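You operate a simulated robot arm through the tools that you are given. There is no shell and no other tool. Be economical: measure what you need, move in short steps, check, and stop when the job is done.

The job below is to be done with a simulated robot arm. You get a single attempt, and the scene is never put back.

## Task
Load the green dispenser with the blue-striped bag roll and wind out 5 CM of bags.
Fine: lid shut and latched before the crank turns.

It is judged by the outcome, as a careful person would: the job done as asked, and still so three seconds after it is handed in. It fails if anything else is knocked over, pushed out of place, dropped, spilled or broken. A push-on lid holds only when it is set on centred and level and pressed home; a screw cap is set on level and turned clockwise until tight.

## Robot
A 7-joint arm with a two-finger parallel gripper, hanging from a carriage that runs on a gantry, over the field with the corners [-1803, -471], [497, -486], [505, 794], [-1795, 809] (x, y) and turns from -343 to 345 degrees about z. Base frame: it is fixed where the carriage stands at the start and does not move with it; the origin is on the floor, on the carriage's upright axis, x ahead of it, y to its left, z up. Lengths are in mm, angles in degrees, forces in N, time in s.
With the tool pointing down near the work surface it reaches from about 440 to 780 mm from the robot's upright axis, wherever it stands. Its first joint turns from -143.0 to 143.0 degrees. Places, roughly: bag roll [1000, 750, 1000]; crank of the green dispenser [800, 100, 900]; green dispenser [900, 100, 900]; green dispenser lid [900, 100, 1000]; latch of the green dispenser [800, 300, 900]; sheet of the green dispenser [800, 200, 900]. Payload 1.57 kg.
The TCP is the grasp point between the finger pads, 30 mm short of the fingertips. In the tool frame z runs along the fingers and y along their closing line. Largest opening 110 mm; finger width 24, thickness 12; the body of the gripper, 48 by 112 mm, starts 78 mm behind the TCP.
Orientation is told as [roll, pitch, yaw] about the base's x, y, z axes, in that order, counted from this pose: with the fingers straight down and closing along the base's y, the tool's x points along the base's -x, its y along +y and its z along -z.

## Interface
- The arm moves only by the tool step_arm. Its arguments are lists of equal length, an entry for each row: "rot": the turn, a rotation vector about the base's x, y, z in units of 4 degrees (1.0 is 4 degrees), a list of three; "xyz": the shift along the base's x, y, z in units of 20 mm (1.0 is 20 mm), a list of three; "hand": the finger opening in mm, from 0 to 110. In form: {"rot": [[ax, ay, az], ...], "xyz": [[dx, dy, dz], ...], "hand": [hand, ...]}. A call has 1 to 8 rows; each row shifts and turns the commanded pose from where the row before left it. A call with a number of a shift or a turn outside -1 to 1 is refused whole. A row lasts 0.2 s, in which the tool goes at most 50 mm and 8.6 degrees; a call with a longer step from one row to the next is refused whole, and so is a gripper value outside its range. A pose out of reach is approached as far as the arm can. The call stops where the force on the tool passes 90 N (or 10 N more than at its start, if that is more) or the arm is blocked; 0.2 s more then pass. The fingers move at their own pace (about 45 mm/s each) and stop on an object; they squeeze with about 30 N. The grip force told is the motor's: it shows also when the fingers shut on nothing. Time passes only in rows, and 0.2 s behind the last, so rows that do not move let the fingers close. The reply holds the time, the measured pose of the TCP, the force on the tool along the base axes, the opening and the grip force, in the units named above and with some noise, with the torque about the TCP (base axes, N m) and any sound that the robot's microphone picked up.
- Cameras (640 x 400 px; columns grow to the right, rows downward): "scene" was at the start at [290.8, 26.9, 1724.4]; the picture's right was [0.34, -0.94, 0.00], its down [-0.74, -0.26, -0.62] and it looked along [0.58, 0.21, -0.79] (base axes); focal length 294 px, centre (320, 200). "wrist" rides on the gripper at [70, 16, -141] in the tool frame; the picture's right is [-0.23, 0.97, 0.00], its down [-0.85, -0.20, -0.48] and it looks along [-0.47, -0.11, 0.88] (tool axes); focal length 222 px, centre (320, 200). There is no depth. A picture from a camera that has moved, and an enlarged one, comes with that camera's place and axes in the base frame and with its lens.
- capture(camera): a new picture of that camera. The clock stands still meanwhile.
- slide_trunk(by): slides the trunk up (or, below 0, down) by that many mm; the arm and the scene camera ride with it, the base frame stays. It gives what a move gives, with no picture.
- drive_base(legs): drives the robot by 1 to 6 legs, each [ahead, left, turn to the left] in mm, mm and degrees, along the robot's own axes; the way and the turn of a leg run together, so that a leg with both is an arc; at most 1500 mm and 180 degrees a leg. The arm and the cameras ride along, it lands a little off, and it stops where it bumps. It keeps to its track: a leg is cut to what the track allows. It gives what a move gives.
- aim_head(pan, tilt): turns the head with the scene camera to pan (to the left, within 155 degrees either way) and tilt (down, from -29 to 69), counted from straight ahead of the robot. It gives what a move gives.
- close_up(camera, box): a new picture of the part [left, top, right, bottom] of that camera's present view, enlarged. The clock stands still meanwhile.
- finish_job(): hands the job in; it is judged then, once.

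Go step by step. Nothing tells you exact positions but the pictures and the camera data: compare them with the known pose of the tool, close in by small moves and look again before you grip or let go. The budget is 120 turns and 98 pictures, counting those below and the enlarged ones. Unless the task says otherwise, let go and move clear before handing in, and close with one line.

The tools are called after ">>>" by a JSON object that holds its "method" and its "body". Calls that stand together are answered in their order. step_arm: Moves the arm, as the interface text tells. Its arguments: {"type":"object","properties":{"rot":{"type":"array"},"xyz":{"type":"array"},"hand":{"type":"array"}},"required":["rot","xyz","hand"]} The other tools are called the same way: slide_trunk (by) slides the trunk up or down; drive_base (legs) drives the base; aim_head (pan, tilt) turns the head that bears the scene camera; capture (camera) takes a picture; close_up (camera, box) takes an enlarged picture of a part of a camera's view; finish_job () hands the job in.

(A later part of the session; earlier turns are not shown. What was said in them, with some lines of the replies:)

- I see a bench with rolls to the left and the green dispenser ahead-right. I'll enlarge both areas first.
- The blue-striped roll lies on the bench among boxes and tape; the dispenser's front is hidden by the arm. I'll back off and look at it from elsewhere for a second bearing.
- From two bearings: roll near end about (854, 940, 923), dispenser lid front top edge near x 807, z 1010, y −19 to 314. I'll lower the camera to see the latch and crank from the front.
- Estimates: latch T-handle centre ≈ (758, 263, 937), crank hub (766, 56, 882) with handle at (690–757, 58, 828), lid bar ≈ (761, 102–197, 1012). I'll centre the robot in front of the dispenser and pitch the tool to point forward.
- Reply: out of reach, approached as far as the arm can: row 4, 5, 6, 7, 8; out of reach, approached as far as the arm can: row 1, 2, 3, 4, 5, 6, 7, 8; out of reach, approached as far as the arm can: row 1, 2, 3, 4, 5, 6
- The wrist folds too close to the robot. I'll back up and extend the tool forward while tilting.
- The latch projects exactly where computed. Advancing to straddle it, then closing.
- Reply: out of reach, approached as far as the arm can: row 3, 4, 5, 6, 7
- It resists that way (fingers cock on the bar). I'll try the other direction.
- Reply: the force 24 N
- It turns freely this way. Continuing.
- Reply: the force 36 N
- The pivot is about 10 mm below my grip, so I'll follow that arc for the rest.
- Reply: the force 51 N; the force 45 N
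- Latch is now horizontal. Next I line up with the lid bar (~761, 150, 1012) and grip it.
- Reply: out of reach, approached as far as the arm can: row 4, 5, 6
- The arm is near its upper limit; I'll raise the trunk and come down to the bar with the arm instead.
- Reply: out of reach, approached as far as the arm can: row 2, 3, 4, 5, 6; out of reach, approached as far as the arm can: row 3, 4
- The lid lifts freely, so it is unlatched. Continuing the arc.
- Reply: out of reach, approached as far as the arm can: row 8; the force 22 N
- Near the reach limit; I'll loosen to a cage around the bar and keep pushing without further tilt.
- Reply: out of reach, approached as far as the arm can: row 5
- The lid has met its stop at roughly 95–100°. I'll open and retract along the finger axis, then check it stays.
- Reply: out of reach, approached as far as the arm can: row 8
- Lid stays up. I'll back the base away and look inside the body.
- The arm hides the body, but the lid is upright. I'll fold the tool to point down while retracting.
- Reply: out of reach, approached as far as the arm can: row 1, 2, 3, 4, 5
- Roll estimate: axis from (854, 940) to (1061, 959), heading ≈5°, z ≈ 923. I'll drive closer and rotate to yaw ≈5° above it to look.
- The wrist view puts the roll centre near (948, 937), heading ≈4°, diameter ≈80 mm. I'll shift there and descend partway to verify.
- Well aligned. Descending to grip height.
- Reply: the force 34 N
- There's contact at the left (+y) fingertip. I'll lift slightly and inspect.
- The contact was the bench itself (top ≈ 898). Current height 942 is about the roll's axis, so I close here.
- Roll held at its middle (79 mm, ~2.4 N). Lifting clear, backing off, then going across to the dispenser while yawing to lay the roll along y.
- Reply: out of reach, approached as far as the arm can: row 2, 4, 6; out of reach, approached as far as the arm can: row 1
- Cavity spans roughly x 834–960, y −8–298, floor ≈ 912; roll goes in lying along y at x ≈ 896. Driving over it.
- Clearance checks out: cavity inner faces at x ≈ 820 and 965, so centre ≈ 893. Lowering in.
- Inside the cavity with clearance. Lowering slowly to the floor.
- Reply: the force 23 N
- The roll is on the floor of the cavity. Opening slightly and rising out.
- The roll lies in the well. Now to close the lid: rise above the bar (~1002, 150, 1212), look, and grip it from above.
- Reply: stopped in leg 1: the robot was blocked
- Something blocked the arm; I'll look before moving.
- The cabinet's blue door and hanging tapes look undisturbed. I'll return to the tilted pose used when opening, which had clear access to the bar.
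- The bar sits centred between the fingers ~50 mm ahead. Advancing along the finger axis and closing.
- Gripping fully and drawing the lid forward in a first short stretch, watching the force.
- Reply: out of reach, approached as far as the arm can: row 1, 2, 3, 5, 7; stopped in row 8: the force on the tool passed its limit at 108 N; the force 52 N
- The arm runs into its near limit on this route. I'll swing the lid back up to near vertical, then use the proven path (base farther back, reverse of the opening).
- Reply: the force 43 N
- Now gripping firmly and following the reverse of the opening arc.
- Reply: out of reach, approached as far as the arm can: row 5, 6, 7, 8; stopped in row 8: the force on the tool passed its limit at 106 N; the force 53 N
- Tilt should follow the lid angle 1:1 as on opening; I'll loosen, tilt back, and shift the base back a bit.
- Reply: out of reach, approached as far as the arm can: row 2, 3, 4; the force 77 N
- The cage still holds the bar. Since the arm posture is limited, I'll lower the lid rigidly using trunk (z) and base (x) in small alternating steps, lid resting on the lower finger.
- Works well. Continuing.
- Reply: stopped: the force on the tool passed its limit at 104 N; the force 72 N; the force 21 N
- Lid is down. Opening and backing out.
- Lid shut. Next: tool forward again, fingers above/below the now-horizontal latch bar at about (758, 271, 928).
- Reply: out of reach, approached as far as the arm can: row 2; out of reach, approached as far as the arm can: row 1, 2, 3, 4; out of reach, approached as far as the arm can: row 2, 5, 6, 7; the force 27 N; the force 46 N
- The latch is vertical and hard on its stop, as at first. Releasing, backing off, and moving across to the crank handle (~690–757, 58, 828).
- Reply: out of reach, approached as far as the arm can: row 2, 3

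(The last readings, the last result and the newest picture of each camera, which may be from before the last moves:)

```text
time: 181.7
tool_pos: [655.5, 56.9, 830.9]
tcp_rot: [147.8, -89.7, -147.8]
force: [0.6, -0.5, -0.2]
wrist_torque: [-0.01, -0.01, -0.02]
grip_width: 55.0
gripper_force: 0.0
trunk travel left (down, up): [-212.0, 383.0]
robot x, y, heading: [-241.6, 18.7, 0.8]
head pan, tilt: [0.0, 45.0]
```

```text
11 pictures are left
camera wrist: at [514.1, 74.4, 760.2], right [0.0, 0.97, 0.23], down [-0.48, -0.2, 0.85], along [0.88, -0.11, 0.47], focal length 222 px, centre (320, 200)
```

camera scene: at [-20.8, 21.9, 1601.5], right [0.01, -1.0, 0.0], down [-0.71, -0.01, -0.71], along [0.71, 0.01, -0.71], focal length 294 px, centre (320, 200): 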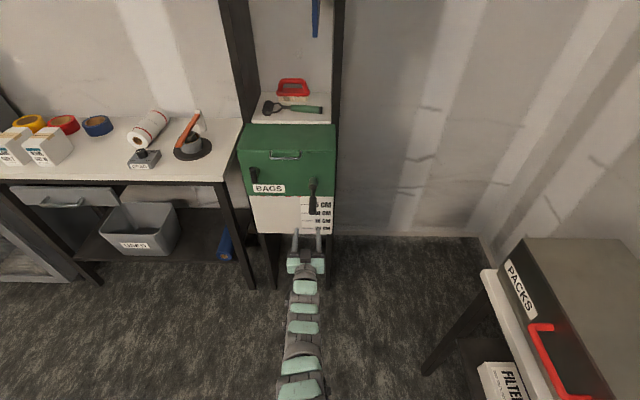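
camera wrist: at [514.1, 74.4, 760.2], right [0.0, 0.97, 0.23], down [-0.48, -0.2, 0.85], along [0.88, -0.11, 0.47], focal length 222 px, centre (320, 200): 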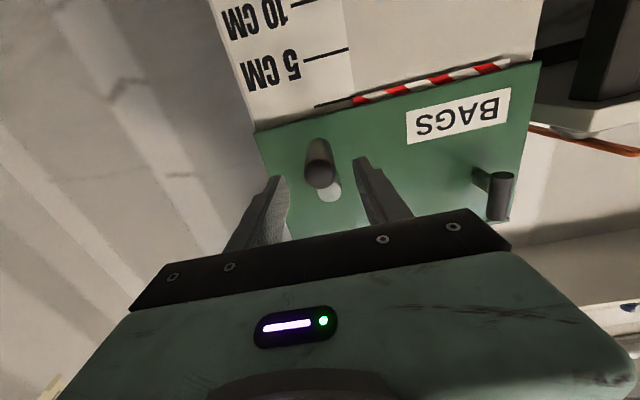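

Aligned. Advancing onto the handle, closing, and turning about 40° as a trial.

>>> {"method": "drive_base", "body": {"legs": [[56, 0, 0]]}}

>>> {"method": "step_arm", "body": {"rot": [[0, 0, 0], [0, 0, 0], [0, 0, 0], [0, 0, 0], [0, 0, 0], [0, 0, 0], [0, 0, 0], [0, 0, 0]], "xyz": [[0, 0, 0], [0, 0, 0], [0, 0, 0], [0, 0.47, 0.04], [0, 0.455, 0.125], [0, 0.425, 0.195], [0, 0.385, 0.27], [0, 0, 0]], "hand": [10, 10, 10, 10, 10, 10, 10, 10]}}

>>> {"method": "capture", "body": {"camera": "wrist"}}

```text
time: 182.6
tool_pos: [709.4, 58.6, 831.6]
tcp_rot: [149.7, -89.7, -149.8]
force: [0.8, 0.3, -0.7]
wrist_torque: [0.02, 0.0, 0.0]
grip_width: 54.9
gripper_force: 0.1
trunk travel left (down, up): [-212.0, 383.0]
robot x, y, heading: [-183.9, 14.2, 0.7]
head pan, tilt: [0.0, 45.0]
```

```text
time: 184.4
tool_pos: [709.4, 96.1, 842.7]
tcp_rot: [121.6, -89.8, -121.1]
force: [0.2, -1.8, -0.5]
wrist_torque: [-0.01, 0.03, 0.13]
grip_width: 10.0
gripper_force: 0.0
trunk travel left (down, up): [-212.0, 383.0]
robot x, y, heading: [-184.6, 23.2, 0.7]
head pan, tilt: [0.0, 45.0]
```

```text
10 pictures are left
camera wrist: at [567.9, 112.7, 772.8], right [-0.01, 0.97, 0.23], down [-0.48, -0.2, 0.85], along [0.88, -0.1, 0.47], focal length 222 px, centre (320, 200)
```

wrist: 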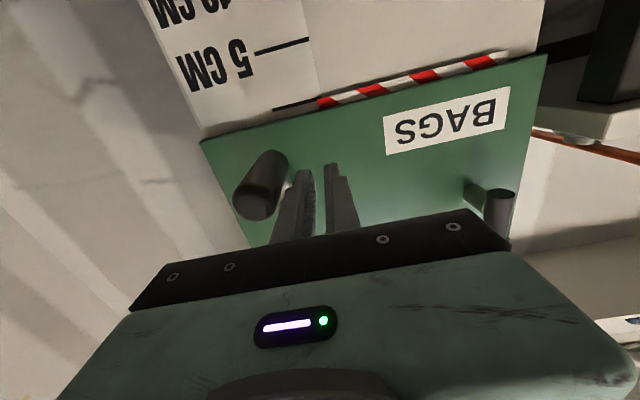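

The handle slipped out and has not moved, so that direction seems blocked. I'll back out, re-grip, and try the other way.

>>> {"method": "drive_base", "body": {"legs": [[-75, 0, 0]]}}

>>> {"method": "step_arm", "body": {"rot": [[0, 0, 0], [0, 0, 0], [0, 0, 0]], "xyz": [[0, -0.95, -0.3], [0, -0.9, -0.3], [0, 0, 0]], "hand": [55, 55, 55]}}

>>> {"method": "drive_base", "body": {"legs": [[80, 0, 0]]}}

>>> {"method": "step_arm", "body": {"rot": [[0, 0, 0], [0, 0, 0], [0, 0, 0], [0, 0, 0], [0, 0, 0]], "xyz": [[0, 0, 0], [0, 0, 0], [0, 0, 0], [0, 0, 0], [0, 0, 0]], "hand": [10, 10, 10, 10, 10]}}

```text
time: 185.4
tool_pos: [635.4, 89.9, 844.5]
tcp_rot: [141.7, -89.8, -141.9]
force: [-0.1, 0.8, 0.4]
wrist_torque: [0.0, -0.02, 0.01]
grip_width: 10.1
gripper_force: 0.0
trunk travel left (down, up): [-212.0, 383.0]
robot x, y, heading: [-262.3, 15.7, 0.7]
head pan, tilt: [0.0, 45.0]
```

```text
time: 186.2
tool_pos: [636.7, 54.9, 831.5]
tcp_rot: [137.6, -89.8, -137.6]
force: [-0.1, 0.8, 0.7]
wrist_torque: [0.03, 0.02, 0.01]
grip_width: 54.7
gripper_force: 0.0
trunk travel left (down, up): [-212.0, 383.0]
robot x, y, heading: [-257.3, 14.5, 0.7]
head pan, tilt: [0.0, 45.0]
```

```text
time: 187.3
tool_pos: [716.0, 56.8, 831.9]
tcp_rot: [147.2, -89.6, -147.3]
force: [0.0, -0.2, 0.2]
wrist_torque: [-0.01, 0.01, 0.02]
grip_width: 55.5
gripper_force: 0.1
trunk travel left (down, up): [-212.0, 383.0]
robot x, y, heading: [-180.4, 15.5, 0.9]
head pan, tilt: [0.0, 45.0]
```

```text
time: 188.5
tool_pos: [717.2, 57.2, 831.6]
tcp_rot: [143.9, -89.7, -143.8]
force: [0.4, 1.3, -0.9]
wrist_torque: [0.01, -0.27, -1.73]
grip_width: 27.9
gripper_force: 37.9
trunk travel left (down, up): [-212.0, 383.0]
robot x, y, heading: [-179.3, 20.8, 0.9]
head pan, tilt: [0.0, 45.0]
```

>>> {"method": "step_arm", "body": {"rot": [[0, 0, 0], [0, 0, 0]], "xyz": [[0, -0.47, 0.04], [0, -0.455, 0.125]], "hand": [10, 10]}}

>>> {"method": "capture", "body": {"camera": "wrist"}}

```text
time: 189.1
tool_pos: [716.3, 38.8, 834.1]
tcp_rot: [137.4, -89.8, -137.6]
force: [1.6, 2.7, -4.3]
wrist_torque: [-0.01, 0.24, -1.43]
grip_width: 27.5
gripper_force: 38.1
trunk travel left (down, up): [-212.0, 383.0]
robot x, y, heading: [-186.5, 16.9, 0.9]
head pan, tilt: [0.0, 45.0]
```

```text
9 pictures are left
camera wrist: at [575.1, 55.1, 764.2], right [0.0, 0.97, 0.23], down [-0.48, -0.2, 0.85], along [0.88, -0.11, 0.47], focal length 222 px, centre (320, 200)
```

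wrist: 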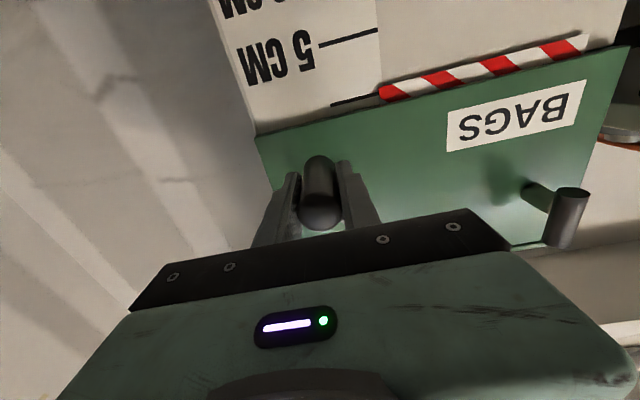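

It turns freely this way (counter-clockwise). Continuing to 90°.

>>> {"method": "step_arm", "body": {"rot": [[0, 0, 0], [0, 0, 0], [0, 0, 0], [0, 0, 0], [0, 0, 0], [0, 0, 0], [0, 0, 0]], "xyz": [[0, -0.425, 0.195], [0, -0.385, 0.27], [0, -0.335, 0.335], [0, -0.27, 0.385], [0, -0.195, 0.425], [0, -0.125, 0.455], [0, -0.04, 0.47]], "hand": [10, 10, 10, 10, 10, 10, 10]}}

>>> {"method": "close_up", "body": {"camera": "scene", "box": [230, 100, 360, 260]}}

```text
time: 190.7
tool_pos: [715.9, 2.3, 884.3]
tcp_rot: [137.9, -89.7, -137.8]
force: [1.8, 1.1, -4.6]
wrist_torque: [0.0, 0.06, -1.89]
grip_width: 27.7
gripper_force: 37.9
trunk travel left (down, up): [-212.0, 383.0]
robot x, y, heading: [-184.8, 18.9, 0.9]
head pan, tilt: [0.0, 45.0]
```

```text
2.50 times, centred on (295, 180) of scene
camera zoom: at [119.3, 24.0, 1546.4], right [0.01, -1.0, 0.0], down [-0.71, -0.01, -0.71], along [0.71, 0.01, -0.71], focal length 734 px, centre (382, 250)
```

zoom: 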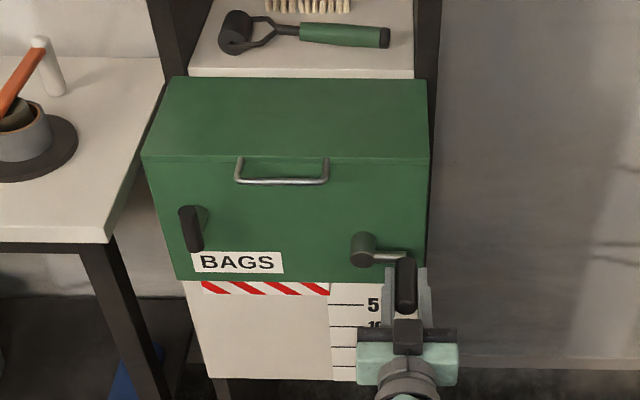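

The sheet is emerging: about 3 cm at 90°. Continuing 40° more, then a closer look.

>>> {"method": "step_arm", "body": {"rot": [[0, 0, 0], [0, 0, 0], [0, 0, 0], [0, 0, 0]], "xyz": [[0, 0.04, 0.47], [0, 0.125, 0.455], [0, 0.195, 0.425], [0, 0.27, 0.385]], "hand": [10, 10, 10, 10]}}

>>> {"method": "close_up", "body": {"camera": "scene", "box": [260, 180, 340, 240]}}

```text
time: 191.7
tool_pos: [715.9, 13.6, 920.6]
tcp_rot: [165.6, -89.8, -165.7]
force: [2.8, -2.7, -2.9]
wrist_torque: [0.0, 0.66, -1.89]
grip_width: 27.4
gripper_force: 37.7
trunk travel left (down, up): [-212.0, 383.0]
robot x, y, heading: [-183.1, 19.2, 0.6]
head pan, tilt: [0.0, 45.0]
```

```text
6.67 times, centred on (300, 210) of scene
camera zoom: at [119.5, 23.4, 1546.5], right [0.01, -1.0, 0.0], down [-0.71, -0.01, -0.71], along [0.71, 0.01, -0.71], focal length 1958 px, centre (453, 133)
```

zoom: 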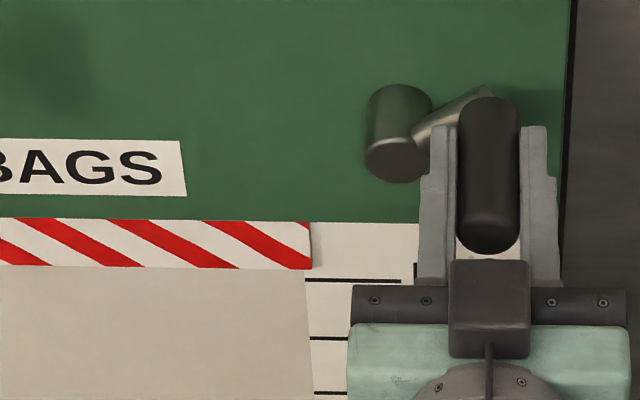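

>>> {"method": "step_arm", "body": {"rot": [[0, 0, 0], [0, 0, 0], [0, 0, 0]], "xyz": [[0, 0.335, 0.335], [0, 0.385, 0.27], [0, 0.21, 0.1]], "hand": [10, 10, 10]}}

>>> {"method": "close_up", "body": {"camera": "scene", "box": [260, 180, 340, 240]}}

>>> {"method": "capture", "body": {"camera": "wrist"}}

```text
time: 192.5
tool_pos: [717.6, 33.4, 936.4]
tcp_rot: [165.9, -89.6, -166.1]
force: [-0.8, -5.2, 0.7]
wrist_torque: [0.0, -0.33, -2.1]
grip_width: 27.7
gripper_force: 37.8
trunk travel left (down, up): [-212.0, 383.0]
robot x, y, heading: [-182.9, 22.9, 0.5]
head pan, tilt: [0.0, 45.0]
```

```text
6.67 times, centred on (300, 210) of scene
camera zoom: at [119.5, 23.4, 1546.5], right [0.01, -1.0, 0.0], down [-0.71, -0.01, -0.71], along [0.71, 0.01, -0.71], focal length 1958 px, centre (453, 133)
```

zoom: 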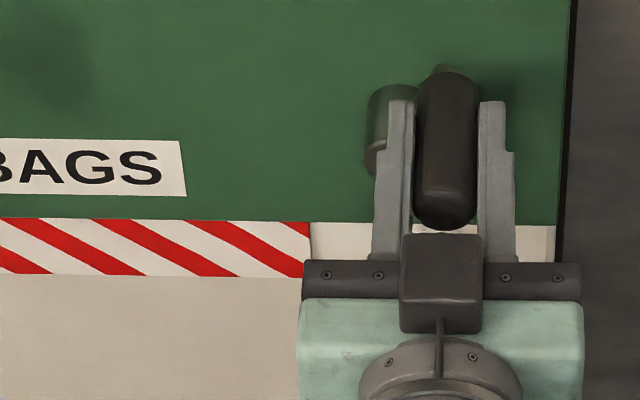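

```text
5 pictures are left
camera wrist: at [575.2, 49.8, 865.1], right [0.0, 0.97, 0.23], down [-0.48, -0.2, 0.85], along [0.88, -0.11, 0.47], focal length 222 px, centre (320, 200)
```

wrist: 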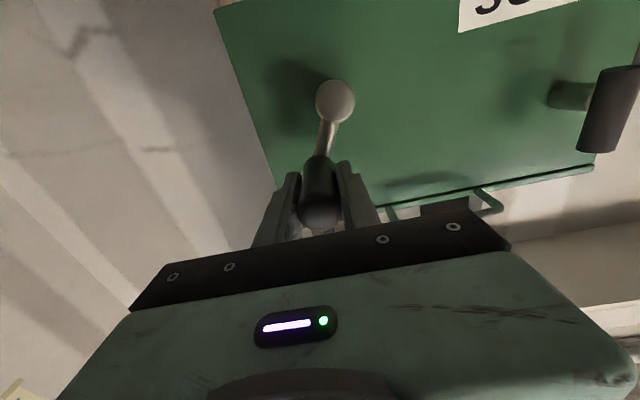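

The edge is near 4.7 cm; rate ≈0.3 mm/deg, so about 11° more. I'll add that, release, and check from a clear view.

>>> {"method": "step_arm", "body": {"rot": [[0, 0, 0], [0, 0, 0], [0, 0, 0]], "xyz": [[0, 0.24, 0.075], [0, 0.235, 0.065], [0, 0, 0]], "hand": [10, 10, 10]}}

>>> {"method": "step_arm", "body": {"rot": [[0, 0, 0], [0, 0, 0], [0, 0, 0]], "xyz": [[0, 0, 0], [0, 0, 0], [0, 0, 0]], "hand": [55, 55, 55]}}

>>> {"method": "drive_base", "body": {"legs": [[-130, 0, 0]]}}

>>> {"method": "aim_head", "body": {"pan": 4, "tilt": 40}}

>>> {"method": "close_up", "body": {"camera": "scene", "box": [250, 140, 370, 240]}}

```text
time: 193.3
tool_pos: [716.3, 42.3, 938.9]
tcp_rot: [-179.6, -89.6, 179.6]
force: [-15.8, -10.1, 26.1]
wrist_torque: [0.0, -0.06, -2.35]
grip_width: 27.5
gripper_force: 38.3
trunk travel left (down, up): [-212.0, 383.0]
robot x, y, heading: [-181.0, 20.6, 0.4]
head pan, tilt: [0.0, 45.0]
```

```text
time: 194.1
tool_pos: [716.6, 43.9, 936.2]
tcp_rot: [143.0, -89.7, -142.9]
force: [-0.5, -0.8, -0.3]
wrist_torque: [0.01, -0.02, -0.01]
grip_width: 55.3
gripper_force: 0.0
trunk travel left (down, up): [-212.0, 383.0]
robot x, y, heading: [-182.3, 17.0, 0.8]
head pan, tilt: [0.0, 45.0]
```

```text
time: 195.4
tool_pos: [586.2, 40.2, 935.9]
tcp_rot: [144.0, -89.7, -144.1]
force: [0.0, 0.7, 0.2]
wrist_torque: [-0.03, 0.0, 0.0]
grip_width: 54.9
gripper_force: 0.2
trunk travel left (down, up): [-212.0, 383.0]
robot x, y, heading: [-310.2, 16.3, 0.7]
head pan, tilt: [0.0, 45.0]
```

```text
time: 196.0
tool_pos: [586.9, 39.1, 934.5]
tcp_rot: [146.5, -89.7, -146.5]
force: [-0.6, 0.0, -0.5]
wrist_torque: [0.0, 0.0, 0.02]
grip_width: 54.9
gripper_force: 0.0
trunk travel left (down, up): [-212.0, 383.0]
robot x, y, heading: [-310.0, 12.7, 0.7]
head pan, tilt: [4.0, 40.0]
```

```text
4.00 times, centred on (310, 190) of scene
camera zoom: at [-6.6, 27.6, 1553.7], right [0.08, -1.0, 0.0], down [-0.64, -0.05, -0.77], along [0.76, 0.06, -0.64], focal length 1175 px, centre (360, 240)
```

zoom: 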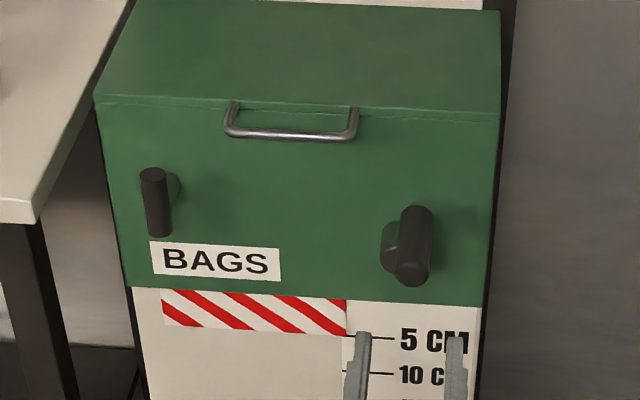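

The edge looks level with the 5 CM line. I'll check once more from lower, with the gripper out of the way.

>>> {"method": "slide_trunk", "body": {"by": -200}}

>>> {"method": "aim_head", "body": {"pan": 4, "tilt": 30}}

>>> {"method": "close_up", "body": {"camera": "scene", "box": [270, 170, 370, 240]}}

```text
time: 198.2
tool_pos: [586.1, 40.7, 735.8]
tcp_rot: [147.5, -89.6, -147.6]
force: [0.0, 0.8, 0.9]
wrist_torque: [0.01, 0.0, -0.02]
grip_width: 55.1
gripper_force: 0.0
trunk travel left (down, up): [-12.0, 583.0]
robot x, y, heading: [-311.7, 17.0, 0.8]
head pan, tilt: [4.0, 40.0]
```

```text
time: 198.9
tool_pos: [586.7, 38.8, 735.9]
tcp_rot: [146.5, -89.7, -146.6]
force: [0.0, -0.2, 0.4]
wrist_torque: [-0.02, 0.0, -0.02]
grip_width: 55.0
gripper_force: 0.1
trunk travel left (down, up): [-12.0, 583.0]
robot x, y, heading: [-314.4, 15.8, 0.9]
head pan, tilt: [4.0, 30.0]
```

```text
5.71 times, centred on (320, 205) of scene
camera zoom: at [-1.1, 28.1, 1369.0], right [0.08, -1.0, 0.0], down [-0.5, -0.04, -0.87], along [0.86, 0.07, -0.5], focal length 1678 px, centre (320, 171)
```

zoom: 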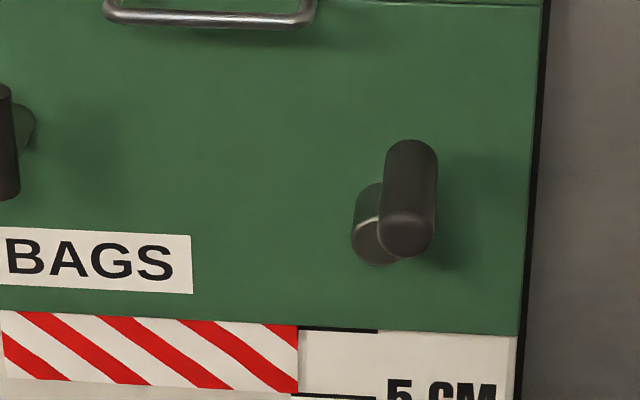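

The sheet's edge meets the 5 CM line to within about 1 mm. The lid is shut, the latch is vertical and the gripper is clear, so I'm handing in.

>>> {"method": "finish_job", "body": {}}

```text
The job is handed in.
```

The blue-striped roll is in the green dispenser, the lid was shut and latched before I turned the crank, and the bags are wound out to the 5 CM line. While I was lining up to close the lid, the arm bumped something near the tall cabinet's blue door. The door and the tapes hanging there looked unmoved in the picture afterwards.
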